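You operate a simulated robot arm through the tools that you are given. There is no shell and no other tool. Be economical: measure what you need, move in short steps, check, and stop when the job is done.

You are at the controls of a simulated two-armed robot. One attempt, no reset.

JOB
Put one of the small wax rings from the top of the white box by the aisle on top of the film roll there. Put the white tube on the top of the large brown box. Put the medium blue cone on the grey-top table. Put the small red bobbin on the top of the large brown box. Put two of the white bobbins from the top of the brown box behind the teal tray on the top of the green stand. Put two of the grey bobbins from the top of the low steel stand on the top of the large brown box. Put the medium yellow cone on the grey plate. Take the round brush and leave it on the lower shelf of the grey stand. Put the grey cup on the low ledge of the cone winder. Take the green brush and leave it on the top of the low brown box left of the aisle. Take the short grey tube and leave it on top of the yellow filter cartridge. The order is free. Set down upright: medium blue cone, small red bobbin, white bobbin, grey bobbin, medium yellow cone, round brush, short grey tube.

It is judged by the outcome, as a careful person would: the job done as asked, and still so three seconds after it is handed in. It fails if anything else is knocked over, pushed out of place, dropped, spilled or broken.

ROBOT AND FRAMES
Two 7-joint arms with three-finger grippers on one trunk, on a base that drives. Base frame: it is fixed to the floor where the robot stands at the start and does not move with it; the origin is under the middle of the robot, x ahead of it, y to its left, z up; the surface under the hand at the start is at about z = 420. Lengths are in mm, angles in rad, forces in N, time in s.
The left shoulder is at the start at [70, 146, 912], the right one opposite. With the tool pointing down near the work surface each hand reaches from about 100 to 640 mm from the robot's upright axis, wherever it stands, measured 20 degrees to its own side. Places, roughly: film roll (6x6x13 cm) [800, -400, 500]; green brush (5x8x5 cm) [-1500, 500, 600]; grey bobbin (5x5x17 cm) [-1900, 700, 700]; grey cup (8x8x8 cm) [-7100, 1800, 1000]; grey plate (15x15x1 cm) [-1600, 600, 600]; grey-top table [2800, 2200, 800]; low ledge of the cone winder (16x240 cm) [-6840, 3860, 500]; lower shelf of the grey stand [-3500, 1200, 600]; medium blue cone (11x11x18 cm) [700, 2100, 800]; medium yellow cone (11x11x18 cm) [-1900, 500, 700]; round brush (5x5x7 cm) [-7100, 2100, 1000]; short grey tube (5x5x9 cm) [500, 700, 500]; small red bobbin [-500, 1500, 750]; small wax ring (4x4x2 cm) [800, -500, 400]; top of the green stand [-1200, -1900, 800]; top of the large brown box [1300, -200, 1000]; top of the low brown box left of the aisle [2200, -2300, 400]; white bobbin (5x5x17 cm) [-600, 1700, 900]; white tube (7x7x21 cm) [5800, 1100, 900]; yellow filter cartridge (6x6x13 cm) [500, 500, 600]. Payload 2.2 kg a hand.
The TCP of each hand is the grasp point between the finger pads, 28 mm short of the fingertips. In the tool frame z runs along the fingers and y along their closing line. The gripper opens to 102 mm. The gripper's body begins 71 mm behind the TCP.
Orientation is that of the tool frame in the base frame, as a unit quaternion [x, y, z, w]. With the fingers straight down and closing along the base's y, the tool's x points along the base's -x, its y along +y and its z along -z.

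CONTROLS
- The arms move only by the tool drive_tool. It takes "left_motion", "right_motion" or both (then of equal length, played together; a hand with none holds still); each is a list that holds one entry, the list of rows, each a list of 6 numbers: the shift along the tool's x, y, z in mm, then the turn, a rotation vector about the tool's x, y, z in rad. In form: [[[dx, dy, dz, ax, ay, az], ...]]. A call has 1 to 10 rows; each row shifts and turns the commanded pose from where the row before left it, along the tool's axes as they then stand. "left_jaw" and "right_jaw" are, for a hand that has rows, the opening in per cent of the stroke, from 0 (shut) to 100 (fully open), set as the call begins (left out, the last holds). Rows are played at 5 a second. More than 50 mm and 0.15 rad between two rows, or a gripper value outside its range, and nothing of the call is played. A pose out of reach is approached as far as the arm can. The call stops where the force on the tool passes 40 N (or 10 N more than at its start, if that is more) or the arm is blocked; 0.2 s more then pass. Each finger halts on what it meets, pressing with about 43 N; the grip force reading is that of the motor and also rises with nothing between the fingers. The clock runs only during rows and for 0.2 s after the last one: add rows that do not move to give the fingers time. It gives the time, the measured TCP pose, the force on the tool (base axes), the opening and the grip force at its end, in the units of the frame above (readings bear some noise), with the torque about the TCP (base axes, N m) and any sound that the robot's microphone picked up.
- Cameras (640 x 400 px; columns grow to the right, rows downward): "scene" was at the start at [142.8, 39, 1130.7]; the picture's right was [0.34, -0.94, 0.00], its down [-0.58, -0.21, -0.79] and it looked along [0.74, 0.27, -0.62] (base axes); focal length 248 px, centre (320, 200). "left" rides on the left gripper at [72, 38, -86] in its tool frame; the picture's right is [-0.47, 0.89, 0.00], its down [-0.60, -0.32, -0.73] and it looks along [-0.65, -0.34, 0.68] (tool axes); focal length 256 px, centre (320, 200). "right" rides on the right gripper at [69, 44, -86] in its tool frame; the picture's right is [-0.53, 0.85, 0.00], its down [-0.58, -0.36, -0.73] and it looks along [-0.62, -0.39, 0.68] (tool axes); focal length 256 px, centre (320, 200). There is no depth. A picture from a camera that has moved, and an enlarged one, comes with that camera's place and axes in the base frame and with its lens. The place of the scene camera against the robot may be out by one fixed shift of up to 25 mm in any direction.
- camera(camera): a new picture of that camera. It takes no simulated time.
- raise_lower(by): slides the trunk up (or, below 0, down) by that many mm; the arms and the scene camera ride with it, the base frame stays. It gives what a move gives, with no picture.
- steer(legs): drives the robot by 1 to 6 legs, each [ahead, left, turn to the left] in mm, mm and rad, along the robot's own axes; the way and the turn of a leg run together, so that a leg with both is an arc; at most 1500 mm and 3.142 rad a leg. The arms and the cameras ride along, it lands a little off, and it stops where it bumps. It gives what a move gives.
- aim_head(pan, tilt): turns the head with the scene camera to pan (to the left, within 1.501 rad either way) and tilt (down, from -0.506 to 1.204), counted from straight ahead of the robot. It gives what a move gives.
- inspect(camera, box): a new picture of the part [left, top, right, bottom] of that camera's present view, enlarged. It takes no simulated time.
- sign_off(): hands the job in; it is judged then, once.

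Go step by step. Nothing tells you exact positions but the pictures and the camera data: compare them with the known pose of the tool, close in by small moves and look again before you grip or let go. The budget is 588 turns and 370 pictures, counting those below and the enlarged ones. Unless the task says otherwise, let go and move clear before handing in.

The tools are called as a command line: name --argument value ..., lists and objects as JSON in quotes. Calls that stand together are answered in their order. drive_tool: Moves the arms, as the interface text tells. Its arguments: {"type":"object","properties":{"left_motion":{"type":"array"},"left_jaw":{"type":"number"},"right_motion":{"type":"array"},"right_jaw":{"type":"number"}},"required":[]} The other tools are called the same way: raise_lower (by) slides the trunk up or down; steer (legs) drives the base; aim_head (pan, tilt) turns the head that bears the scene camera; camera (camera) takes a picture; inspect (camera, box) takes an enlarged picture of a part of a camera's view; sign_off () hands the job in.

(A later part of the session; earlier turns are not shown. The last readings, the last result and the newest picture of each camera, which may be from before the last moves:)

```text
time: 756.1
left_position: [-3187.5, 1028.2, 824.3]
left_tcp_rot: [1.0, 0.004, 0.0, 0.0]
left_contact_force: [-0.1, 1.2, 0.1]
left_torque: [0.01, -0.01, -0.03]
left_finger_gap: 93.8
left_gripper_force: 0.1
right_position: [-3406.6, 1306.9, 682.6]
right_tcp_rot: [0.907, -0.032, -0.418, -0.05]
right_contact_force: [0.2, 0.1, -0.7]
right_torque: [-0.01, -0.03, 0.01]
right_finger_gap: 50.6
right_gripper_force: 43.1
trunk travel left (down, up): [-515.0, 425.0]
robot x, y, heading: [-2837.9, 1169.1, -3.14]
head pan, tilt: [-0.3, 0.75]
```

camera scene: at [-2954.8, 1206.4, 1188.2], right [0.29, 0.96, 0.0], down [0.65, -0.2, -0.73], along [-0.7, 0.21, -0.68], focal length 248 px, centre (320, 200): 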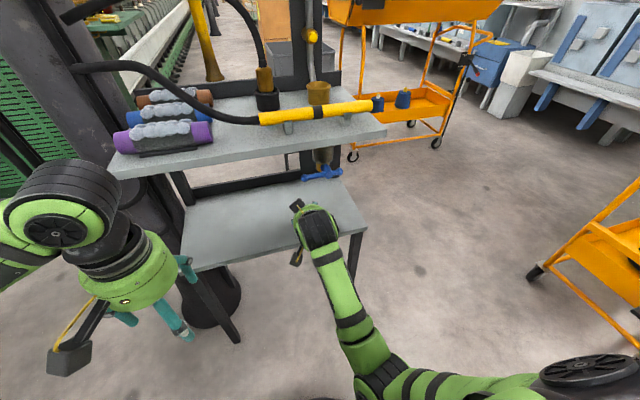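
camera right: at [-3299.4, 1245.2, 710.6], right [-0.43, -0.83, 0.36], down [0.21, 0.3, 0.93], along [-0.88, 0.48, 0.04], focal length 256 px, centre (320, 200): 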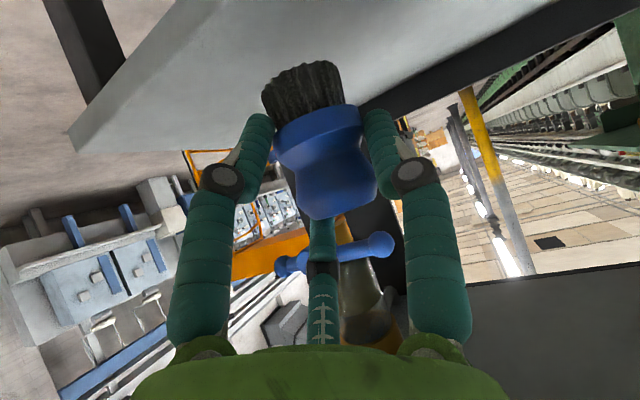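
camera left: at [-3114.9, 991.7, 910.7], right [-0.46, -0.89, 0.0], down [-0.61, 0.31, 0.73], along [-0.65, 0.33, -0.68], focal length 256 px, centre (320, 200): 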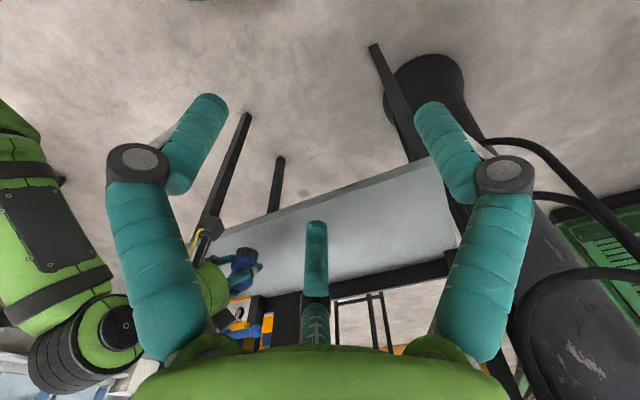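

raise_lower --by -4

raise_lower --by -3

raise_lower --by -3

inspect --camera "left" --box '[180, 200, 320, 320]'

```text
time: 756.6
left_position: [-3187.6, 1028.0, 821.7]
left_tcp_rot: [1.0, 0.005, -0.001, 0.001]
left_contact_force: [0.7, 0.2, 0.2]
left_torque: [-0.01, 0.0, 0.01]
left_finger_gap: 93.9
left_gripper_force: 0.0
right_position: [-3406.6, 1305.9, 679.4]
right_tcp_rot: [0.907, -0.032, -0.416, -0.05]
right_contact_force: [-0.3, -0.3, -1.2]
right_torque: [0.01, 0.01, -0.02]
right_finger_gap: 50.7
right_gripper_force: 43.2
trunk travel left (down, up): [-511.0, 429.0]
robot x, y, heading: [-2838.3, 1171.3, -3.134]
head pan, tilt: [-0.3, 0.75]
```

```text
time: 757.2
left_position: [-3187.9, 1028.6, 817.6]
left_tcp_rot: [1.0, 0.004, -0.001, 0.001]
left_contact_force: [-0.4, -0.3, 0.6]
left_torque: [-0.03, -0.01, 0.01]
left_finger_gap: 93.9
left_gripper_force: 0.1
right_position: [-3406.2, 1304.7, 675.1]
right_tcp_rot: [0.907, -0.032, -0.416, -0.049]
right_contact_force: [-0.1, -0.3, -0.9]
right_torque: [-0.03, -0.03, 0.0]
right_finger_gap: 50.4
right_gripper_force: 43.4
trunk travel left (down, up): [-508.0, 432.0]
robot x, y, heading: [-2835.2, 1173.1, -3.139]
head pan, tilt: [-0.3, 0.75]
```

```text
time: 757.7
left_position: [-3188.1, 1028.4, 814.9]
left_tcp_rot: [1.0, 0.004, -0.001, 0.001]
left_contact_force: [0.5, -1.0, -0.3]
left_torque: [-0.02, -0.02, 0.0]
left_finger_gap: 93.4
left_gripper_force: 0.0
right_position: [-3405.3, 1305.2, 671.2]
right_tcp_rot: [0.907, -0.032, -0.417, -0.049]
right_contact_force: [-0.6, 0.2, -0.4]
right_torque: [-0.03, -0.01, -0.01]
right_finger_gap: 50.8
right_gripper_force: 42.6
trunk travel left (down, up): [-505.0, 435.0]
robot x, y, heading: [-2838.2, 1172.4, -3.141]
head pan, tilt: [-0.3, 0.75]
```

```text
3.33 times, centred on (250, 260) of left
camera zoom: at [-3114.8, 991.7, 900.7], right [-0.46, -0.89, 0.0], down [-0.61, 0.31, 0.73], along [-0.65, 0.33, -0.68], focal length 853 px, centre (553, 0)
```

zoom: 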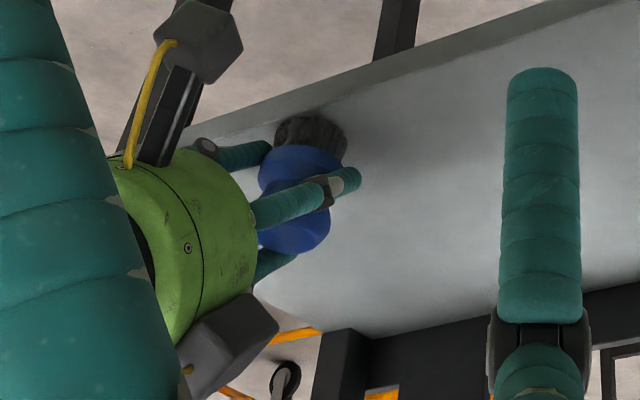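

The brush is close to the shelf's front edge, so I'll lift slightly and go 40 mm further in by driving.

raise_lower --by 10

steer --legs '[[40, 0, 0]]'

inspect --camera "left" --box '[180, 200, 320, 320]'

camera --camera "right"

```text
time: 758.3
left_position: [-3187.4, 1028.1, 825.5]
left_tcp_rot: [1.0, 0.004, 0.0, 0.001]
left_contact_force: [-0.4, -0.8, 0.2]
left_torque: [-0.03, -0.01, 0.04]
left_finger_gap: 93.7
left_gripper_force: 0.1
right_position: [-3405.7, 1305.7, 681.9]
right_tcp_rot: [0.908, -0.031, -0.415, -0.049]
right_contact_force: [-0.1, -0.1, -0.2]
right_torque: [0.0, -0.01, -0.01]
right_finger_gap: 50.3
right_gripper_force: 43.1
trunk travel left (down, up): [-515.0, 425.0]
robot x, y, heading: [-2840.2, 1173.6, -3.134]
head pan, tilt: [-0.3, 0.75]
```

```text
time: 759.1
left_position: [-3228.2, 1028.2, 824.2]
left_tcp_rot: [1.0, 0.004, 0.0, 0.001]
left_contact_force: [-0.6, 0.4, -0.1]
left_torque: [-0.01, -0.07, -0.02]
left_finger_gap: 94.0
left_gripper_force: 0.0
right_position: [-3445.3, 1305.9, 680.2]
right_tcp_rot: [0.908, -0.032, -0.414, -0.05]
right_contact_force: [-0.7, 0.3, -1.0]
right_torque: [0.01, -0.01, 0.0]
right_finger_gap: 50.7
right_gripper_force: 43.2
trunk travel left (down, up): [-515.0, 425.0]
robot x, y, heading: [-2876.6, 1172.6, -3.14]
head pan, tilt: [-0.3, 0.75]
```

```text
3.33 times, centred on (250, 260) of left
camera zoom: at [-3155.4, 991.6, 910.4], right [-0.46, -0.89, 0.0], down [-0.61, 0.31, 0.73], along [-0.65, 0.33, -0.68], focal length 853 px, centre (553, 0)
```

zoom: 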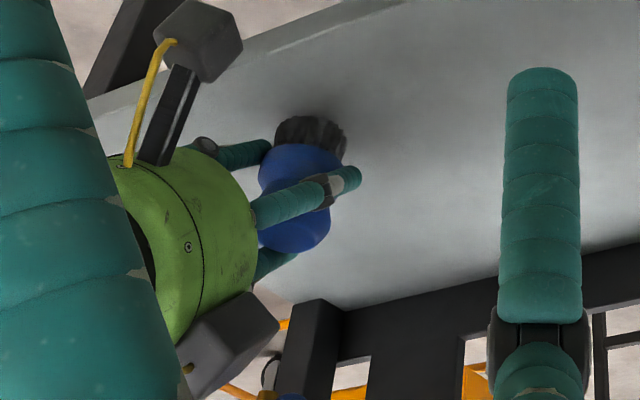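

```text
126 pictures are left
camera right: at [-3339.5, 1250.7, 681.2], right [-0.43, -0.83, 0.35], down [0.21, 0.29, 0.94], along [-0.88, 0.48, 0.05], focal length 256 px, centre (320, 200)
```

right: 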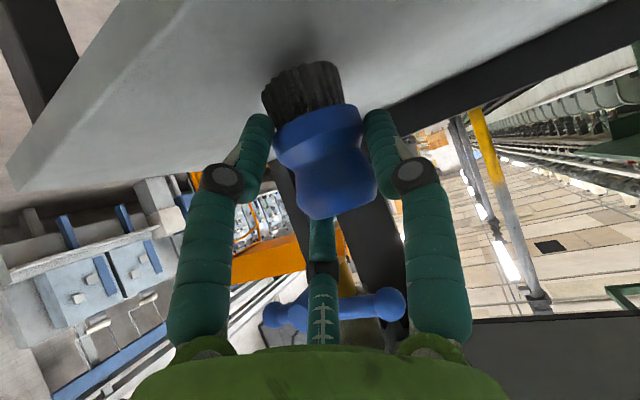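

raise_lower --by -8

raise_lower --by -4

raise_lower --by -3

inspect --camera "left" --box '[200, 210, 300, 300]'

```text
time: 759.7
left_position: [-3227.0, 1027.2, 816.3]
left_tcp_rot: [1.0, 0.003, 0.0, 0.001]
left_contact_force: [-0.7, -0.3, -0.1]
left_torque: [0.0, -0.03, -0.01]
left_finger_gap: 93.9
left_gripper_force: 0.1
right_position: [-3444.9, 1306.1, 673.6]
right_tcp_rot: [0.907, -0.032, -0.416, -0.051]
right_contact_force: [-0.5, 0.2, -1.1]
right_torque: [0.03, -0.01, 0.0]
right_finger_gap: 50.1
right_gripper_force: 43.3
trunk travel left (down, up): [-507.0, 433.0]
robot x, y, heading: [-2877.4, 1172.0, -3.137]
head pan, tilt: [-0.3, 0.75]
```

```text
time: 760.2
left_position: [-3227.5, 1028.2, 813.5]
left_tcp_rot: [1.0, 0.004, -0.002, 0.001]
left_contact_force: [0.7, 0.5, -0.1]
left_torque: [-0.01, -0.01, 0.02]
left_finger_gap: 93.7
left_gripper_force: 0.1
right_position: [-3444.5, 1306.4, 671.6]
right_tcp_rot: [0.907, -0.031, -0.417, -0.05]
right_contact_force: [-0.7, 1.1, 6.1]
right_torque: [0.0, 0.0, 0.01]
right_finger_gap: 50.4
right_gripper_force: 43.6
trunk travel left (down, up): [-503.0, 437.0]
robot x, y, heading: [-2877.7, 1171.5, -3.14]
head pan, tilt: [-0.3, 0.75]
```

```text
time: 760.8
left_position: [-3226.4, 1027.7, 812.1]
left_tcp_rot: [1.0, 0.005, -0.002, 0.001]
left_contact_force: [0.0, -0.4, -0.3]
left_torque: [0.01, 0.04, -0.03]
left_finger_gap: 93.9
left_gripper_force: 0.1
right_position: [-3443.5, 1306.0, 670.4]
right_tcp_rot: [0.906, -0.03, -0.419, -0.05]
right_contact_force: [-1.3, 2.6, 21.4]
right_torque: [-0.03, 0.0, -0.02]
right_finger_gap: 50.7
right_gripper_force: 43.4
trunk travel left (down, up): [-500.0, 440.0]
robot x, y, heading: [-2875.7, 1173.9, -3.139]
head pan, tilt: [-0.3, 0.75]
```

```text
4.44 times, centred on (250, 255) of left
camera zoom: at [-3152.6, 991.5, 896.6], right [-0.46, -0.89, 0.0], down [-0.6, 0.31, 0.73], along [-0.65, 0.33, -0.68], focal length 1138 px, centre (631, -44)
```

zoom: 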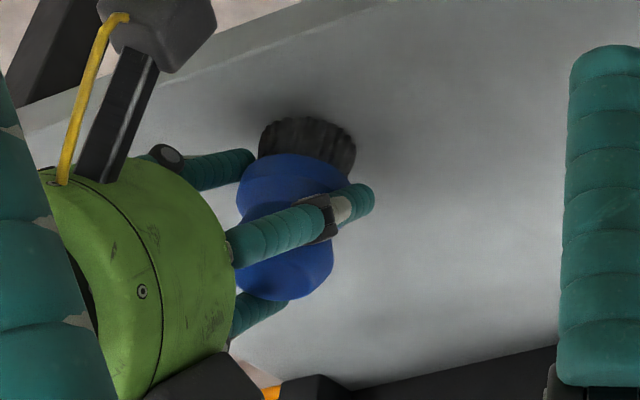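

raise_lower --by 2

drive_tool --right_motion '[[[0, 0, 0, 0, 0, 0], [0, 0, 0, 0, 0, 0], [0, 0, 0, 0, 0, 0]]]' --right_jaw 95

inspect --camera "left" --box '[200, 210, 300, 300]'

```text
time: 761.3
left_position: [-3226.8, 1028.1, 812.3]
left_tcp_rot: [1.0, 0.005, -0.001, 0.001]
left_contact_force: [0.1, 0.2, -0.3]
left_torque: [0.01, -0.02, 0.02]
left_finger_gap: 93.5
left_gripper_force: 0.0
right_position: [-3444.9, 1305.7, 670.7]
right_tcp_rot: [0.907, -0.032, -0.417, -0.051]
right_contact_force: [-2.1, 1.4, 16.5]
right_torque: [-0.08, 0.0, 0.0]
right_finger_gap: 50.2
right_gripper_force: 42.8
trunk travel left (down, up): [-502.0, 438.0]
robot x, y, heading: [-2877.5, 1175.7, -3.138]
head pan, tilt: [-0.3, 0.75]
```

```text
time: 762.1
left_position: [-3227.3, 1028.0, 813.6]
left_tcp_rot: [1.0, 0.005, -0.001, 0.001]
left_contact_force: [0.5, -0.9, 0.2]
left_torque: [-0.02, 0.01, 0.0]
left_finger_gap: 94.0
left_gripper_force: 0.2
right_position: [-3444.4, 1305.6, 668.6]
right_tcp_rot: [0.908, -0.031, -0.415, -0.05]
right_contact_force: [0.7, 0.0, 1.0]
right_torque: [-0.02, 0.0, -0.02]
right_finger_gap: 97.6
right_gripper_force: 0.0
trunk travel left (down, up): [-502.0, 438.0]
robot x, y, heading: [-2876.0, 1176.1, -3.134]
head pan, tilt: [-0.3, 0.75]
```

```text
4.44 times, centred on (250, 255) of left
camera zoom: at [-3154.4, 991.5, 897.7], right [-0.46, -0.89, 0.0], down [-0.61, 0.31, 0.73], along [-0.65, 0.33, -0.68], focal length 1138 px, centre (631, -44)
```

zoom: 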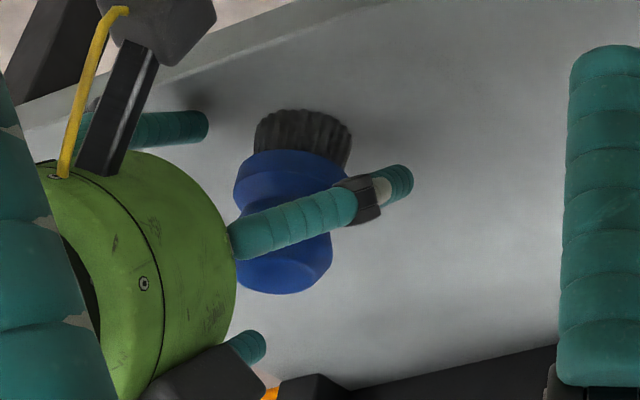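

drive_tool --right_motion '[[[0, 0, -20, 0, 0, 0], [0, 0, -30, 0, 0, 0], [0, 0, -30, 0, 0, 0], [0, 0, 0, 0, 0, 0]]]'

camera --camera "scene"

```text
time: 763.3
left_position: [-3227.7, 1029.0, 813.1]
left_tcp_rot: [1.0, 0.004, -0.001, 0.002]
left_contact_force: [-1.1, 0.0, 0.1]
left_torque: [-0.01, -0.02, 0.0]
left_finger_gap: 93.8
left_gripper_force: 0.0
right_position: [-3390.2, 1324.7, 719.8]
right_tcp_rot: [0.902, -0.023, -0.42, -0.091]
right_contact_force: [0.2, 0.5, 0.5]
right_torque: [0.02, 0.0, 0.03]
right_finger_gap: 97.0
right_gripper_force: 0.0
trunk travel left (down, up): [-502.0, 438.0]
robot x, y, heading: [-2876.2, 1169.3, -3.138]
head pan, tilt: [-0.3, 0.75]
stopped in row 4 (right hand): the arm was blocked; the commanded pose is now the measured one
```

```text
123 pictures are left
camera scene: at [-2994.3, 1206.5, 1175.2], right [0.29, 0.96, 0.0], down [0.65, -0.2, -0.73], along [-0.7, 0.21, -0.68], focal length 248 px, centre (320, 200)
```

scene: 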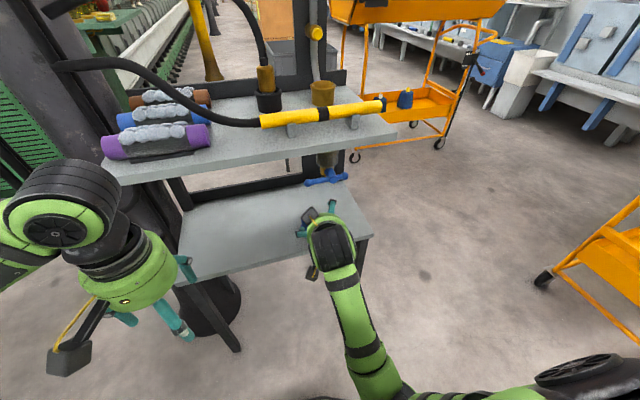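

steer --legs '[[-250, 0, 0]]'

camera --camera "scene"

inspect --camera "left" --box '[150, 150, 450, 340]'

```text
time: 765.1
left_position: [-2978.0, 1029.8, 812.8]
left_tcp_rot: [1.0, 0.003, -0.002, 0.001]
left_contact_force: [-0.9, 0.1, -0.4]
left_torque: [-0.03, -0.02, -0.02]
left_finger_gap: 93.9
left_gripper_force: 0.1
right_position: [-3140.6, 1326.2, 718.7]
right_tcp_rot: [0.902, -0.023, -0.421, -0.091]
right_contact_force: [-0.2, 0.6, -0.4]
right_torque: [0.04, 0.01, -0.03]
right_finger_gap: 96.7
right_gripper_force: 0.1
trunk travel left (down, up): [-502.0, 438.0]
robot x, y, heading: [-2628.2, 1169.1, -3.142]
head pan, tilt: [-0.3, 0.75]
```

```text
122 pictures are left
camera scene: at [-2744.3, 1207.1, 1175.2], right [0.29, 0.96, 0.0], down [0.65, -0.2, -0.73], along [-0.7, 0.22, -0.68], focal length 248 px, centre (320, 200)
```

scene: 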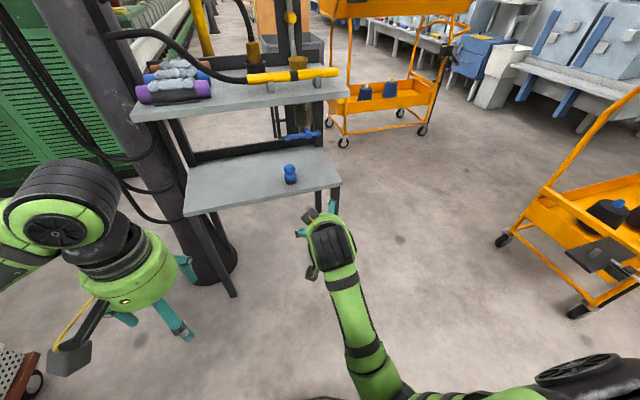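

```text
2.11 times, centred on (300, 245) of left
camera zoom: at [-2905.1, 992.5, 897.9], right [-0.46, -0.89, 0.0], down [-0.61, 0.31, 0.73], along [-0.65, 0.33, -0.68], focal length 539 px, centre (362, 105)
```

zoom: 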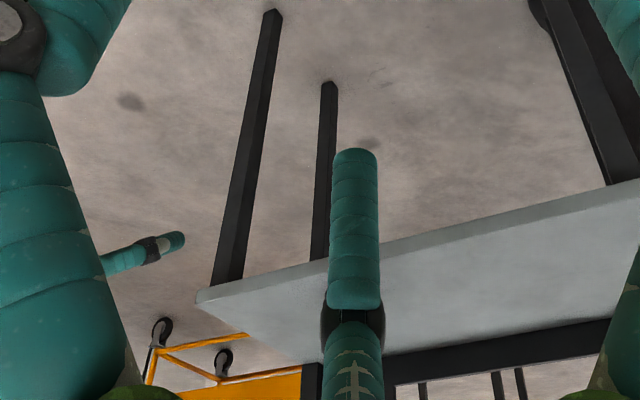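

The round brush stands upright on the lower shelf. Last is the green brush: I'll straighten the right hand and drive to the south side of the steel stand.

drive_tool --right_motion '[[[0, 0, 0, 0, 0.14, 0], [0, 0, 0, 0, 0.14, 0], [0, 0, 0, 0, 0.14, 0], [0, 0, 0, 0, 0.14, 0], [0, 0, 0, 0, 0.14, 0], [0, 0, 0, 0, 0.14, 0], [0, 0, -20, 0, 0, 0], [0, 0, -40, 0, 0, 0], [0, 0, -40, 0, 0, 0]]]' --left_motion '[[[0, 0, -20, 0, 0, 0], [0, 0, -20, 0, 0, 0], [0, 0, -20, 0, 0, 0], [0, 0, 0, 0, 0, 0], [0, 0, 0, 0, 0, 0], [0, 0, 0, 0, 0, 0], [0, 0, 0, 0, 0, 0], [0, 0, 0, 0, 0, 0], [0, 0, 0, 0, 0, 0]]]'

steer --legs '[[0, 0, -1.571], [-1110, 0, 0], [0, -1020, 0]]'

aim_head --pan 0 --tilt 0.8

camera --camera "scene"

```text
time: 767.1
left_position: [-2976.8, 1028.8, 872.7]
left_tcp_rot: [1.0, 0.004, -0.001, 0.001]
left_contact_force: [-0.7, 0.5, -0.2]
left_torque: [0.0, 0.02, 0.02]
left_finger_gap: 94.0
left_gripper_force: 0.1
right_position: [-3219.1, 1331.0, 756.2]
right_tcp_rot: [0.996, -0.058, -0.016, -0.072]
right_contact_force: [-0.1, -0.2, -0.7]
right_torque: [-0.01, 0.04, -0.01]
right_finger_gap: 97.0
right_gripper_force: 0.1
right hand out of reach, approached as far as the arm can: row 5, 6, 7, 8, 9
trunk travel left (down, up): [-502.0, 438.0]
robot x, y, heading: [-2627.4, 1173.8, -3.138]
head pan, tilt: [-0.3, 0.75]
```

```text
time: 774.6
left_position: [-2771.6, 817.0, 874.1]
left_tcp_rot: [0.711, -0.703, -0.003, 0.0]
left_contact_force: [0.6, -1.3, -0.1]
left_torque: [0.07, -0.04, -0.03]
left_finger_gap: 94.0
left_gripper_force: 0.1
right_position: [-2465.4, 1059.3, 757.3]
right_tcp_rot: [-0.663, 0.745, -0.038, 0.065]
right_contact_force: [-0.8, -1.4, 0.7]
right_torque: [0.06, 0.02, 0.02]
right_finger_gap: 97.2
right_gripper_force: 0.1
trunk travel left (down, up): [-502.0, 438.0]
robot x, y, heading: [-2624.6, 467.9, 1.572]
head pan, tilt: [-0.3, 0.75]
stopped in leg 2: the robot was blocked; the commanded pose is now the measured one
```

```text
time: 775.4
left_position: [-2769.9, 821.4, 872.8]
left_tcp_rot: [0.71, -0.704, -0.001, 0.001]
left_contact_force: [0.9, 0.3, 0.0]
left_torque: [-0.04, -0.01, 0.05]
left_finger_gap: 94.0
left_gripper_force: 0.1
right_position: [-2466.3, 1062.1, 754.2]
right_tcp_rot: [-0.664, 0.744, -0.04, 0.064]
right_contact_force: [0.3, 0.0, -0.8]
right_torque: [0.01, -0.03, -0.02]
right_finger_gap: 96.8
right_gripper_force: 0.1
trunk travel left (down, up): [-502.0, 438.0]
robot x, y, heading: [-2623.1, 471.6, 1.571]
head pan, tilt: [0.0, 0.799]
```

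```text
120 pictures are left
camera scene: at [-2614.0, 611.1, 1171.2], right [1.0, 0.0, 0.0], down [0.0, -0.72, -0.7], along [0.0, 0.7, -0.72], focal length 248 px, centre (320, 200)
```

scene: 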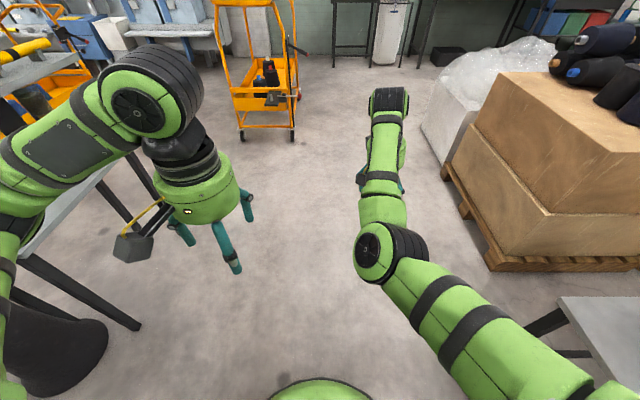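

steer --legs '[[30, 0, 0], [0, -200, 0], [-440, 0, 0]]'

aim_head --pan 1.2 --tilt 0.6

camera --camera "scene"

```text
time: 779.7
left_position: [-2569.3, 414.1, 872.8]
left_tcp_rot: [0.712, -0.702, -0.001, 0.002]
left_contact_force: [0.3, -1.1, 0.4]
left_torque: [0.02, -0.01, 0.03]
left_finger_gap: 93.6
left_gripper_force: 0.0
right_position: [-2265.2, 657.6, 754.4]
right_tcp_rot: [-0.665, 0.743, -0.04, 0.064]
right_contact_force: [0.0, -0.2, -0.6]
right_torque: [-0.02, 0.02, -0.04]
right_finger_gap: 96.8
right_gripper_force: 0.1
trunk travel left (down, up): [-502.0, 438.0]
robot x, y, heading: [-2423.4, 67.3, 1.575]
head pan, tilt: [0.0, 0.799]
```

```text
time: 781.1
left_position: [-2569.0, 414.3, 872.4]
left_tcp_rot: [0.712, -0.702, 0.0, 0.001]
left_contact_force: [1.1, 0.4, -0.1]
left_torque: [0.03, 0.01, 0.0]
left_finger_gap: 93.7
left_gripper_force: 0.1
right_position: [-2265.5, 656.7, 754.8]
right_tcp_rot: [-0.665, 0.743, -0.04, 0.063]
right_contact_force: [0.5, 0.8, -0.2]
right_torque: [-0.04, 0.01, -0.03]
right_finger_gap: 96.9
right_gripper_force: 0.1
trunk travel left (down, up): [-502.0, 438.0]
robot x, y, heading: [-2424.3, 64.8, 1.578]
head pan, tilt: [1.201, 0.6]
```

```text
119 pictures are left
camera scene: at [-2492.9, 155.7, 1188.0], right [0.36, 0.93, 0.0], down [0.53, -0.2, -0.82], along [-0.77, 0.29, -0.57], focal length 248 px, centre (320, 200)
```

scene: 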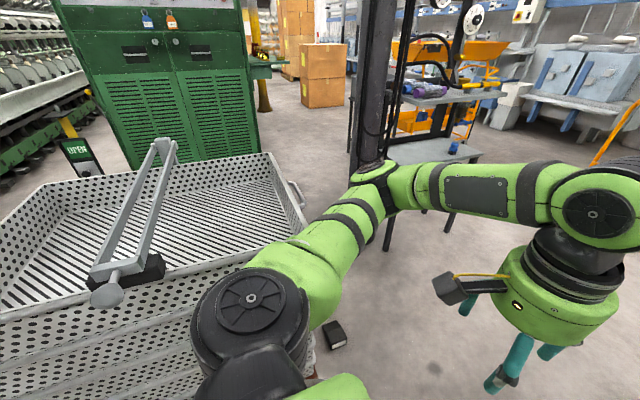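

drive_tool --right_motion '[[[40, 0, 0, 0, 0, 0], [40, 0, 0, 0, 0, 0], [40, 0, 0, 0, 0, 0], [40, 0, 0, 0, 0, 0], [30, 0, -20, 0, 0, 0], [0, 0, -45, 0, 0, 0], [0, 0, -45, 0, 0, 0], [0, 0, 0, -0.15, 0, 0], [0, 0, 0, 0, 0, 0]]]'

```text
time: 783.1
left_position: [-2569.2, 414.8, 872.5]
left_tcp_rot: [0.713, -0.701, -0.001, 0.0]
left_contact_force: [-0.1, -0.5, 0.1]
left_torque: [-0.03, -0.01, 0.02]
left_finger_gap: 93.9
left_gripper_force: 0.0
right_position: [-2247.9, 643.3, 728.4]
right_tcp_rot: [-0.667, 0.745, 0.016, 0.014]
right_contact_force: [0.3, 0.5, 0.5]
right_torque: [-0.05, -0.04, -0.02]
right_finger_gap: 97.0
right_gripper_force: 0.0
right hand out of reach, approached as far as the arm can: row 1, 2, 3, 4, 5, 6, 7, 8
trunk travel left (down, up): [-502.0, 438.0]
robot x, y, heading: [-2424.4, 60.2, 1.577]
head pan, tilt: [1.201, 0.6]
```

drive_tool --right_motion '[[[0, 0, -30, 0, 0, 0], [0, 0, -30, 0, 0, 0], [0, 0, -30, 0, 0, 0]]]'

aim_head --pan -0.3 --tilt 0.8

camera --camera "scene"

```text
time: 783.9
left_position: [-2568.6, 414.2, 873.1]
left_tcp_rot: [0.712, -0.702, -0.001, 0.001]
left_contact_force: [-0.3, 0.0, 0.7]
left_torque: [0.01, 0.02, 0.02]
left_finger_gap: 93.9
left_gripper_force: 0.0
right_position: [-2240.3, 668.3, 808.2]
right_tcp_rot: [-0.668, 0.744, 0.017, 0.015]
right_contact_force: [-0.4, 0.1, 0.0]
right_torque: [0.03, 0.02, 0.0]
right_finger_gap: 97.1
right_gripper_force: 0.0
right hand out of reach, approached as far as the arm can: row 1, 2, 3
trunk travel left (down, up): [-502.0, 438.0]
robot x, y, heading: [-2419.7, 64.4, 1.579]
head pan, tilt: [1.201, 0.6]
```

```text
time: 785.5
left_position: [-2568.6, 413.7, 871.8]
left_tcp_rot: [0.713, -0.701, -0.001, 0.002]
left_contact_force: [0.4, -0.1, -0.6]
left_torque: [-0.04, 0.01, -0.03]
left_finger_gap: 93.8
left_gripper_force: 0.0
right_position: [-2239.5, 668.0, 808.9]
right_tcp_rot: [-0.668, 0.744, 0.017, 0.014]
right_contact_force: [0.6, 0.5, 0.0]
right_torque: [0.01, -0.02, -0.01]
right_finger_gap: 96.8
right_gripper_force: 0.1
trunk travel left (down, up): [-502.0, 438.0]
robot x, y, heading: [-2420.5, 62.9, 1.582]
head pan, tilt: [-0.3, 0.799]
```

```text
118 pictures are left
camera scene: at [-2387.1, 201.5, 1171.2], right [0.96, -0.29, 0.0], down [-0.21, -0.69, -0.7], along [0.2, 0.67, -0.72], focal length 248 px, centre (320, 200)
```

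scene: 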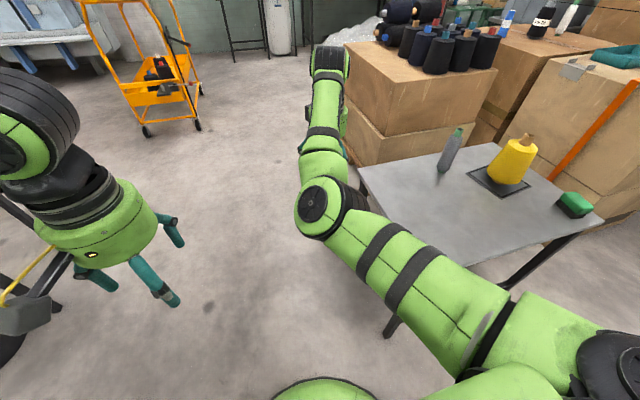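

raise_lower --by 160

drive_tool --right_motion '[[[0, -40, 0, 0, 0, 0], [0, -40, 0, 0, 0, 0], [0, -40, 0, 0, 0, 0], [40, 0, 0, 0, 0, 0], [40, 0, 0, 0, 0, 0], [40, 0, 0, 0, 0, 0], [40, 0, 0, 0, 0, 0]]]'

```text
time: 787.4
left_position: [-2567.9, 414.3, 1031.1]
left_tcp_rot: [0.713, -0.702, -0.001, 0.003]
left_contact_force: [-0.5, -1.1, 0.5]
left_torque: [-0.04, -0.02, -0.01]
left_finger_gap: 94.0
left_gripper_force: 0.0
right_position: [-2240.1, 668.5, 968.5]
right_tcp_rot: [-0.668, 0.744, 0.015, 0.014]
right_contact_force: [0.3, 0.5, 0.9]
right_torque: [-0.01, -0.02, -0.02]
right_finger_gap: 96.9
right_gripper_force: 0.1
trunk travel left (down, up): [-662.0, 278.0]
robot x, y, heading: [-2419.9, 62.1, 1.58]
head pan, tilt: [-0.3, 0.799]
```

```text
time: 789.0
left_position: [-2567.1, 412.8, 1032.7]
left_tcp_rot: [0.713, -0.702, -0.001, 0.002]
left_contact_force: [-1.0, -0.8, 0.0]
left_torque: [-0.01, 0.02, 0.04]
left_finger_gap: 93.6
left_gripper_force: 0.1
right_position: [-2081.4, 533.4, 955.6]
right_tcp_rot: [-0.668, 0.744, 0.017, 0.015]
right_contact_force: [-0.5, 0.7, -0.1]
right_torque: [0.05, 0.0, -0.01]
right_finger_gap: 96.9
right_gripper_force: 0.1
right hand out of reach, approached as far as the arm can: row 5, 6, 7
trunk travel left (down, up): [-662.0, 278.0]
robot x, y, heading: [-2421.1, 64.3, 1.579]
head pan, tilt: [-0.3, 0.799]
```

steer --legs '[[0, -970, 0]]'

aim_head --pan 0.05 --tilt 0.85

camera --camera "scene"

camera --camera "left"

```text
time: 794.0
left_position: [-1591.6, 423.0, 1031.6]
left_tcp_rot: [0.714, -0.7, 0.0, 0.002]
left_contact_force: [0.5, 0.2, -0.3]
left_torque: [-0.03, 0.01, 0.04]
left_finger_gap: 93.8
left_gripper_force: 0.1
right_position: [-1104.2, 545.1, 955.8]
right_tcp_rot: [-0.669, 0.743, 0.016, 0.015]
right_contact_force: [0.7, 0.6, -0.4]
right_torque: [-0.01, 0.03, -0.01]
right_finger_gap: 96.9
right_gripper_force: 0.1
trunk travel left (down, up): [-662.0, 278.0]
robot x, y, heading: [-1443.5, 70.9, 1.58]
head pan, tilt: [-0.3, 0.799]
```

```text
time: 794.9
left_position: [-1591.9, 422.1, 1032.5]
left_tcp_rot: [0.714, -0.7, 0.0, 0.002]
left_contact_force: [0.9, 0.0, 0.2]
left_torque: [-0.04, 0.0, 0.0]
left_finger_gap: 93.5
left_gripper_force: 0.0
right_position: [-1104.7, 544.2, 954.2]
right_tcp_rot: [-0.669, 0.743, 0.016, 0.014]
right_contact_force: [0.1, -0.4, 0.3]
right_torque: [0.02, 0.01, 0.01]
right_finger_gap: 97.0
right_gripper_force: 0.0
trunk travel left (down, up): [-662.0, 278.0]
robot x, y, heading: [-1445.7, 72.4, 1.58]
head pan, tilt: [0.051, 0.85]
```

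```text
117 pictures are left
camera scene: at [-1437.5, 211.5, 1327.1], right [1.0, 0.06, 0.0], down [0.05, -0.75, -0.66], along [-0.04, 0.66, -0.75], focal length 248 px, centre (320, 200)
```

scene: 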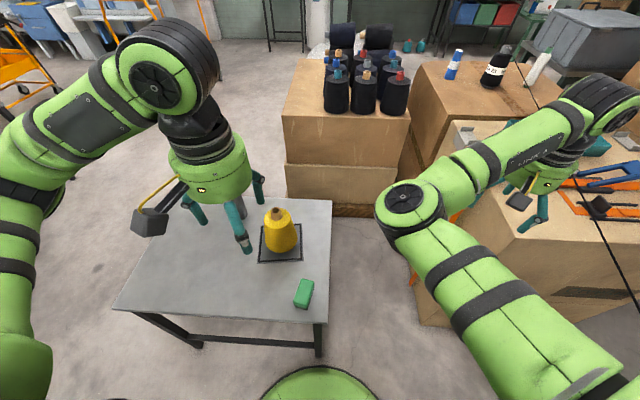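

```text
116 pictures are left
camera left: at [-1628.4, 350.5, 1118.1], right [-0.89, 0.45, 0.0], down [0.31, 0.61, 0.73], along [0.33, 0.65, -0.68], focal length 256 px, centre (320, 200)
```

left: 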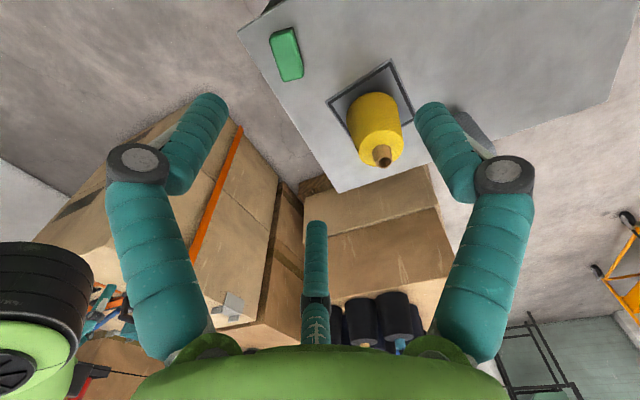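

drive_tool --left_motion '[[[-22, -44, 0, 0, 0, 0], [-22, -44, 0, 0, 0, 0], [0, 0, 45, 0, 0, 0], [0, 0, 45, 0, 0, 0], [0, 0, 45, 0, 0, 0], [0, 0, 45, 0, 0, 0], [0, 0, 45, 0, 0, 0], [0, 0, 45, 0, 0, 0], [0, 0, 35, 0, 0, 0], [0, 0, 0, 0, 0, 0]]]' --left_jaw 100

camera --camera "left"

```text
time: 797.1
left_position: [-1505.5, 469.5, 727.3]
left_tcp_rot: [0.714, -0.7, -0.001, 0.001]
left_contact_force: [-0.1, -0.7, 0.2]
left_torque: [0.0, 0.0, 0.0]
left_finger_gap: 102.0
left_gripper_force: 0.0
right_position: [-1104.3, 545.2, 954.1]
right_tcp_rot: [-0.669, 0.743, 0.015, 0.014]
right_contact_force: [0.6, 0.3, -0.1]
right_torque: [0.01, -0.01, -0.02]
right_finger_gap: 97.0
right_gripper_force: 0.0
trunk travel left (down, up): [-662.0, 278.0]
robot x, y, heading: [-1442.9, 69.0, 1.584]
head pan, tilt: [0.051, 0.85]
```

```text
115 pictures are left
camera left: at [-1541.0, 396.6, 812.5], right [-0.89, 0.45, 0.0], down [0.31, 0.61, 0.73], along [0.33, 0.65, -0.68], focal length 256 px, centre (320, 200)
```

left: 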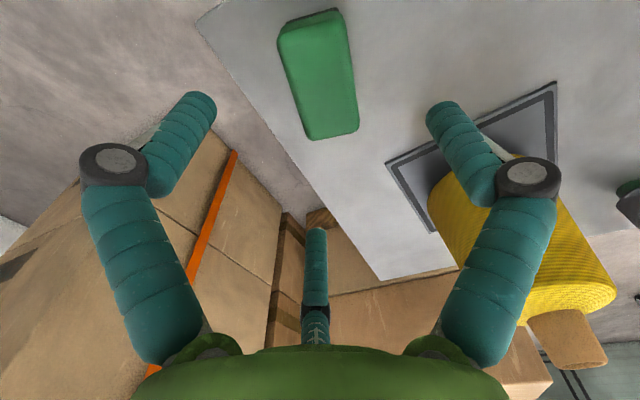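

drive_tool --left_motion '[[[-8, 1, 0, 0, 0, 0], [0, 0, 0, 0, 0, -0.118], [0, 0, 0, 0, 0, -0.117], [0, 0, 30, 0, 0, 0], [0, 0, 20, 0, 0, 0], [0, 0, 0, 0, 0, 0]]]'

camera --camera "left"

```text
time: 798.5
left_position: [-1507.6, 477.1, 676.7]
left_tcp_rot: [0.791, -0.612, -0.001, 0.001]
left_contact_force: [0.7, 0.5, 0.0]
left_torque: [0.0, 0.03, 0.01]
left_finger_gap: 102.1
left_gripper_force: 0.0
right_position: [-1103.6, 544.9, 954.6]
right_tcp_rot: [-0.669, 0.743, 0.016, 0.014]
right_contact_force: [0.2, -0.8, -0.4]
right_torque: [0.02, 0.0, 0.0]
right_finger_gap: 96.7
right_gripper_force: 0.1
trunk travel left (down, up): [-662.0, 278.0]
robot x, y, heading: [-1444.3, 77.9, 1.583]
head pan, tilt: [0.051, 0.85]
```

```text
114 pictures are left
camera left: at [-1526.3, 397.4, 762.3], right [-0.97, 0.23, 0.0], down [0.16, 0.66, 0.73], along [0.16, 0.71, -0.68], focal length 256 px, centre (320, 200)
```

left: 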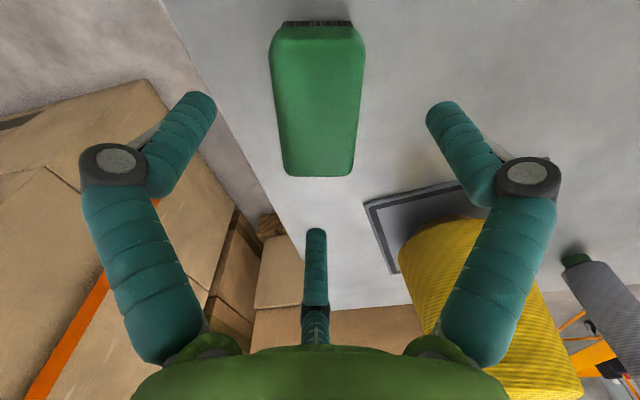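

drive_tool --left_motion '[[[0, 0, 25, 0, 0, 0], [0, 0, 22, 0, 0, 0], [0, 0, 0, 0, 0, 0]]]'

drive_tool --left_motion '[[[0, 0, 0, 0, 0, 0], [0, 0, 0, 0, 0, 0], [0, 0, 0, 0, 0, 0]]]' --left_jaw 0

camera --camera "left"

```text
time: 799.3
left_position: [-1506.4, 477.1, 630.6]
left_tcp_rot: [0.791, -0.612, -0.001, 0.001]
left_contact_force: [-0.3, -0.2, -0.3]
left_torque: [-0.02, 0.01, 0.0]
left_finger_gap: 101.9
left_gripper_force: 0.1
right_position: [-1102.4, 545.4, 954.4]
right_tcp_rot: [-0.669, 0.743, 0.015, 0.013]
right_contact_force: [0.1, -0.7, -0.3]
right_torque: [0.0, 0.01, -0.02]
right_finger_gap: 96.9
right_gripper_force: 0.1
trunk travel left (down, up): [-662.0, 278.0]
robot x, y, heading: [-1444.3, 74.1, 1.586]
head pan, tilt: [0.051, 0.85]
```

```text
time: 800.1
left_position: [-1507.3, 477.4, 629.7]
left_tcp_rot: [0.791, -0.612, -0.002, 0.0]
left_contact_force: [-0.3, 0.8, 6.5]
left_torque: [0.17, -0.12, -0.01]
left_finger_gap: 47.9
left_gripper_force: 43.2
right_position: [-1103.4, 544.7, 954.4]
right_tcp_rot: [-0.669, 0.743, 0.017, 0.014]
right_contact_force: [-0.4, 0.3, 0.3]
right_torque: [-0.06, -0.02, 0.0]
right_finger_gap: 96.6
right_gripper_force: 0.1
trunk travel left (down, up): [-662.0, 278.0]
robot x, y, heading: [-1445.8, 72.0, 1.585]
head pan, tilt: [0.051, 0.85]
```

```text
113 pictures are left
camera left: at [-1525.3, 398.2, 716.7], right [-0.97, 0.23, 0.0], down [0.16, 0.66, 0.73], along [0.16, 0.71, -0.68], focal length 256 px, centre (320, 200)
```

left: 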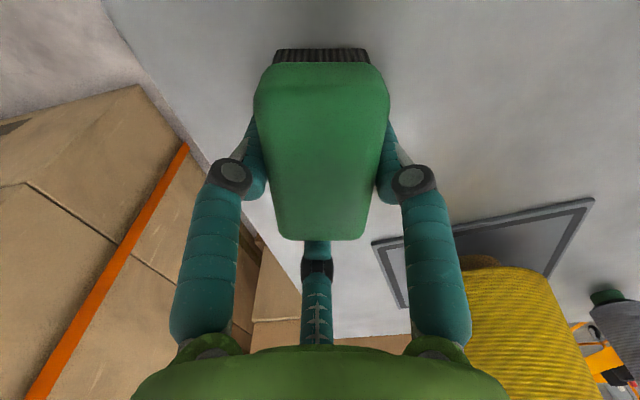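

drive_tool --left_motion '[[[0, 0, -15, 0, 0, 0], [0, 0, -45, 0, 0, 0], [0, 0, -45, 0, 0, 0], [0, 0, -45, 0, 0, 0], [0, 0, -45, 0, 0, 0], [0, 0, -45, 0, 0, 0], [0, 0, 0, 0, 0, 0]]]'

steer --legs '[[-1070, 0, 0], [0, 0, -1.58], [1480, 0, 0], [1480, 0, 0], [550, 0, 0]]'

aim_head --pan -0.6 --tilt 0.5

camera --camera "scene"

```text
time: 801.7
left_position: [-1506.1, 477.0, 870.4]
left_tcp_rot: [0.791, -0.612, -0.001, 0.002]
left_contact_force: [0.3, -0.1, -0.9]
left_torque: [-0.03, -0.01, 0.02]
left_finger_gap: 47.6
left_gripper_force: 42.9
right_position: [-1104.4, 544.1, 955.6]
right_tcp_rot: [-0.669, 0.743, 0.016, 0.014]
right_contact_force: [-0.4, 0.9, 0.0]
right_torque: [0.03, -0.03, 0.02]
right_finger_gap: 96.7
right_gripper_force: 0.2
trunk travel left (down, up): [-662.0, 278.0]
robot x, y, heading: [-1445.0, 77.3, 1.581]
head pan, tilt: [0.051, 0.85]
```

```text
time: 827.6
left_position: [2486.2, -843.6, 869.7]
left_tcp_rot: [-0.131, 0.991, 0.002, -0.001]
left_contact_force: [0.8, 0.5, -0.6]
left_torque: [0.0, -0.03, -0.01]
left_finger_gap: 47.4
left_gripper_force: 42.7
right_position: [2557.9, -1246.4, 955.6]
right_tcp_rot: [0.048, 0.999, 0.002, 0.021]
right_contact_force: [-0.1, -0.5, 0.4]
right_torque: [0.02, -0.01, -0.01]
right_finger_gap: 96.8
right_gripper_force: 0.2
trunk travel left (down, up): [-662.0, 278.0]
robot x, y, heading: [2085.6, -912.5, 0.016]
head pan, tilt: [0.051, 0.85]
```

```text
time: 828.7
left_position: [2486.9, -842.7, 869.4]
left_tcp_rot: [-0.131, 0.991, 0.002, 0.0]
left_contact_force: [0.0, 0.1, -1.5]
left_torque: [-0.02, -0.04, -0.01]
left_finger_gap: 48.2
left_gripper_force: 42.7
right_position: [2557.6, -1245.0, 954.5]
right_tcp_rot: [0.048, 0.999, 0.001, 0.021]
right_contact_force: [0.3, -0.8, -0.8]
right_torque: [0.01, 0.02, 0.0]
right_finger_gap: 97.2
right_gripper_force: 0.0
trunk travel left (down, up): [-662.0, 278.0]
robot x, y, heading: [2083.3, -913.6, 0.019]
head pan, tilt: [-0.6, 0.499]
```

```text
112 pictures are left
camera scene: at [2222.0, -949.5, 1357.1], right [-0.55, -0.84, 0.0], down [-0.4, 0.26, -0.88], along [0.73, -0.48, -0.48], focal length 248 px, centre (320, 200)
```

scene: 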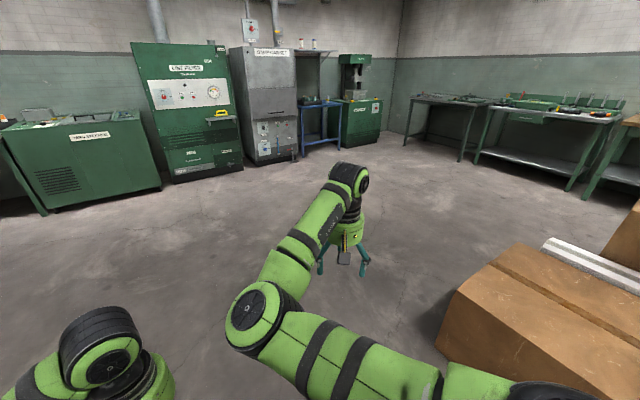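

steer --legs '[[0, 0, -1.59], [0, 110, 0], [600, 0, 0]]'

aim_head --pan 0.05 --tilt 0.75

camera --camera "scene"

```text
time: 836.6
left_position: [2277.7, -1908.0, 869.6]
left_tcp_rot: [0.606, 0.795, 0.002, 0.001]
left_contact_force: [0.5, 0.0, -1.0]
left_torque: [-0.05, -0.01, 0.01]
left_finger_gap: 48.0
left_gripper_force: 42.6
right_position: [1875.4, -1980.2, 955.0]
right_tcp_rot: [0.738, 0.675, -0.013, 0.016]
right_contact_force: [-0.3, -0.1, 0.5]
right_torque: [0.0, 0.02, 0.01]
right_finger_gap: 96.9
right_gripper_force: 0.1
trunk travel left (down, up): [-662.0, 278.0]
robot x, y, heading: [2209.1, -1505.8, -1.548]
head pan, tilt: [-0.6, 0.499]
```

```text
time: 837.7
left_position: [2279.9, -1909.1, 870.2]
left_tcp_rot: [0.607, 0.795, 0.001, 0.002]
left_contact_force: [0.1, 1.0, -2.0]
left_torque: [-0.02, 0.02, -0.04]
left_finger_gap: 48.0
left_gripper_force: 43.7
right_position: [1876.2, -1981.3, 953.8]
right_tcp_rot: [0.738, 0.674, -0.013, 0.016]
right_contact_force: [0.6, -0.3, -0.3]
right_torque: [-0.01, 0.02, -0.01]
right_finger_gap: 96.8
right_gripper_force: 0.0
trunk travel left (down, up): [-662.0, 278.0]
robot x, y, heading: [2207.2, -1505.5, -1.547]
head pan, tilt: [0.051, 0.75]
```

```text
111 pictures are left
camera scene: at [2228.3, -1629.3, 1335.2], right [-1.0, -0.07, 0.0], down [-0.05, 0.68, -0.73], along [0.05, -0.73, -0.68], focal length 248 px, centre (320, 200)
```

scene: 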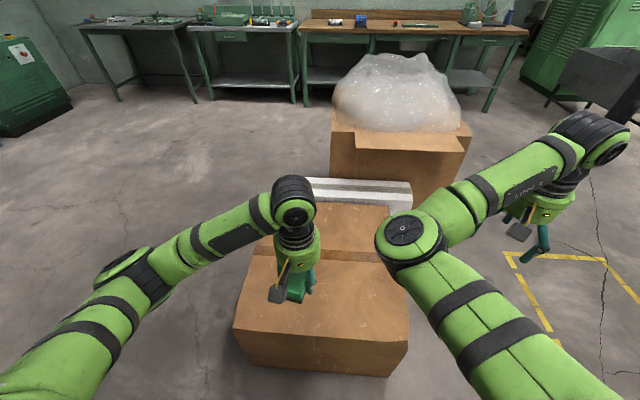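

raise_lower --by -230

steer --legs '[[105, 0, -0.02]]'

drive_tool --left_motion '[[[-40, -12, 0, 0, 0, 0], [-35, -10, 0, 0, 0, 0], [0, 0, 40, 0, 0, 0], [0, 0, 40, 0, 0, 0], [0, 0, 40, 0, 0, 0], [0, 0, 0, 0, 0, 0]]]'

camera --camera "scene"

camera --camera "left"

```text
time: 840.1
left_position: [2278.3, -1909.5, 640.9]
left_tcp_rot: [0.607, 0.795, 0.002, 0.002]
left_contact_force: [0.4, 1.0, -0.9]
left_torque: [-0.02, -0.01, 0.0]
left_finger_gap: 47.9
left_gripper_force: 42.6
right_position: [1876.3, -1981.9, 723.9]
right_tcp_rot: [0.738, 0.674, -0.014, 0.016]
right_contact_force: [-0.9, -0.1, 0.1]
right_torque: [0.02, 0.01, -0.01]
right_finger_gap: 96.9
right_gripper_force: 0.1
trunk travel left (down, up): [-432.0, 508.0]
robot x, y, heading: [2206.8, -1505.2, -1.543]
head pan, tilt: [0.051, 0.75]
```

```text
time: 841.3
left_position: [2270.8, -2016.3, 638.9]
left_tcp_rot: [0.615, 0.789, 0.002, 0.0]
left_contact_force: [0.1, 0.8, -0.9]
left_torque: [0.04, 0.05, 0.02]
left_finger_gap: 48.1
left_gripper_force: 43.2
right_position: [1869.2, -2078.8, 723.9]
right_tcp_rot: [0.746, 0.666, -0.014, 0.016]
right_contact_force: [0.3, -0.3, 0.6]
right_torque: [0.01, 0.02, -0.01]
right_finger_gap: 96.8
right_gripper_force: 0.1
trunk travel left (down, up): [-432.0, 508.0]
robot x, y, heading: [2212.2, -1610.9, -1.566]
head pan, tilt: [0.051, 0.75]
```

```text
time: 842.7
left_position: [2268.9, -2091.2, 519.2]
left_tcp_rot: [0.614, 0.789, 0.001, 0.001]
left_contact_force: [1.0, -0.4, -0.4]
left_torque: [0.0, 0.03, 0.01]
left_finger_gap: 48.1
left_gripper_force: 42.9
right_position: [1867.7, -2078.6, 724.9]
right_tcp_rot: [0.746, 0.666, -0.014, 0.015]
right_contact_force: [0.1, 0.2, 0.1]
right_torque: [-0.03, 0.0, 0.02]
right_finger_gap: 96.7
right_gripper_force: 0.1
trunk travel left (down, up): [-432.0, 508.0]
robot x, y, heading: [2208.7, -1605.4, -1.565]
head pan, tilt: [0.051, 0.75]
```

```text
110 pictures are left
camera scene: at [2227.3, -1733.7, 1105.2], right [-1.0, -0.06, 0.0], down [-0.04, 0.68, -0.73], along [0.04, -0.73, -0.68], focal length 248 px, centre (320, 200)
```

scene: 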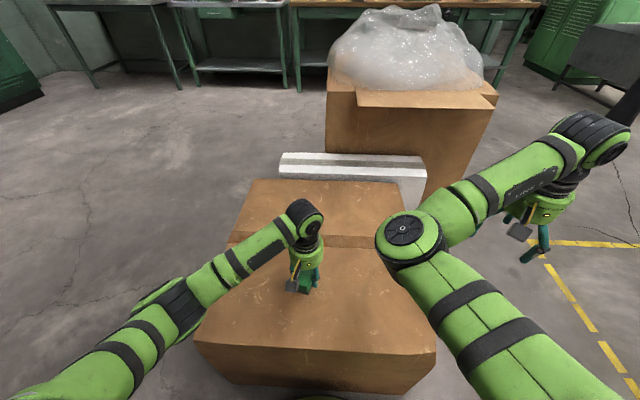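

```text
109 pictures are left
camera left: at [2287.0, -2012.1, 605.7], right [0.97, -0.23, 0.0], down [-0.16, -0.66, 0.73], along [-0.17, -0.71, -0.68], focal length 256 px, centre (320, 200)
```

left: 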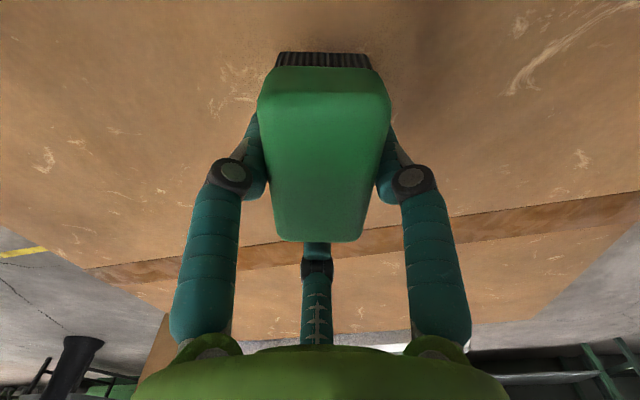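

drive_tool --left_motion '[[[0, 0, 20, 0, 0, 0], [0, 0, 15, 0, 0, 0], [0, 0, 0, 0, 0, 0]]]'

inspect --camera "scene" --box '[250, 210, 370, 310]'

inspect --camera "left" --box '[220, 0, 420, 140]'

```text
time: 843.5
left_position: [2269.2, -2091.2, 485.6]
left_tcp_rot: [0.615, 0.789, 0.001, 0.001]
left_contact_force: [0.0, -0.2, -0.7]
left_torque: [-0.01, 0.01, 0.02]
left_finger_gap: 48.0
left_gripper_force: 42.9
right_position: [1867.5, -2079.3, 724.8]
right_tcp_rot: [0.746, 0.666, -0.015, 0.016]
right_contact_force: [0.9, -0.2, 0.9]
right_torque: [0.0, -0.02, -0.01]
right_finger_gap: 97.3
right_gripper_force: 0.0
trunk travel left (down, up): [-432.0, 508.0]
robot x, y, heading: [2209.8, -1607.1, -1.566]
head pan, tilt: [0.051, 0.75]
```

```text
4.00 times, centred on (310, 260) of scene
camera zoom: at [2227.3, -1733.8, 1105.1], right [-1.0, -0.06, 0.0], down [-0.04, 0.68, -0.73], along [0.04, -0.73, -0.68], focal length 991 px, centre (360, -40)
```

zoom: 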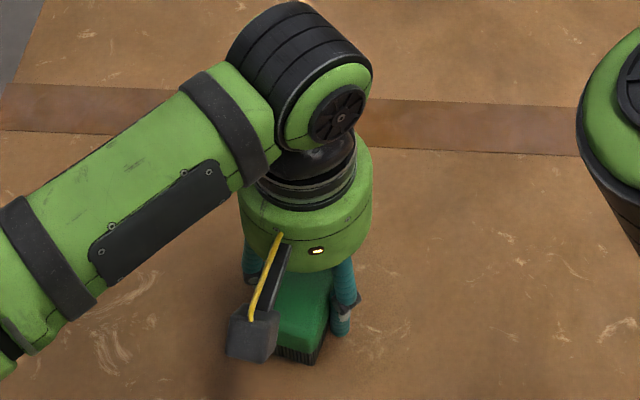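

```text
2.86 times, centred on (320, 70) of left
camera zoom: at [2287.4, -2011.8, 570.4], right [0.97, -0.23, 0.0], down [-0.16, -0.66, 0.73], along [-0.17, -0.71, -0.68], focal length 731 px, centre (320, 571)
```

zoom: 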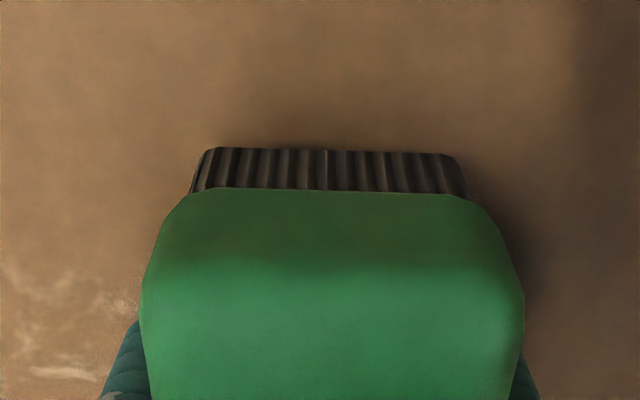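

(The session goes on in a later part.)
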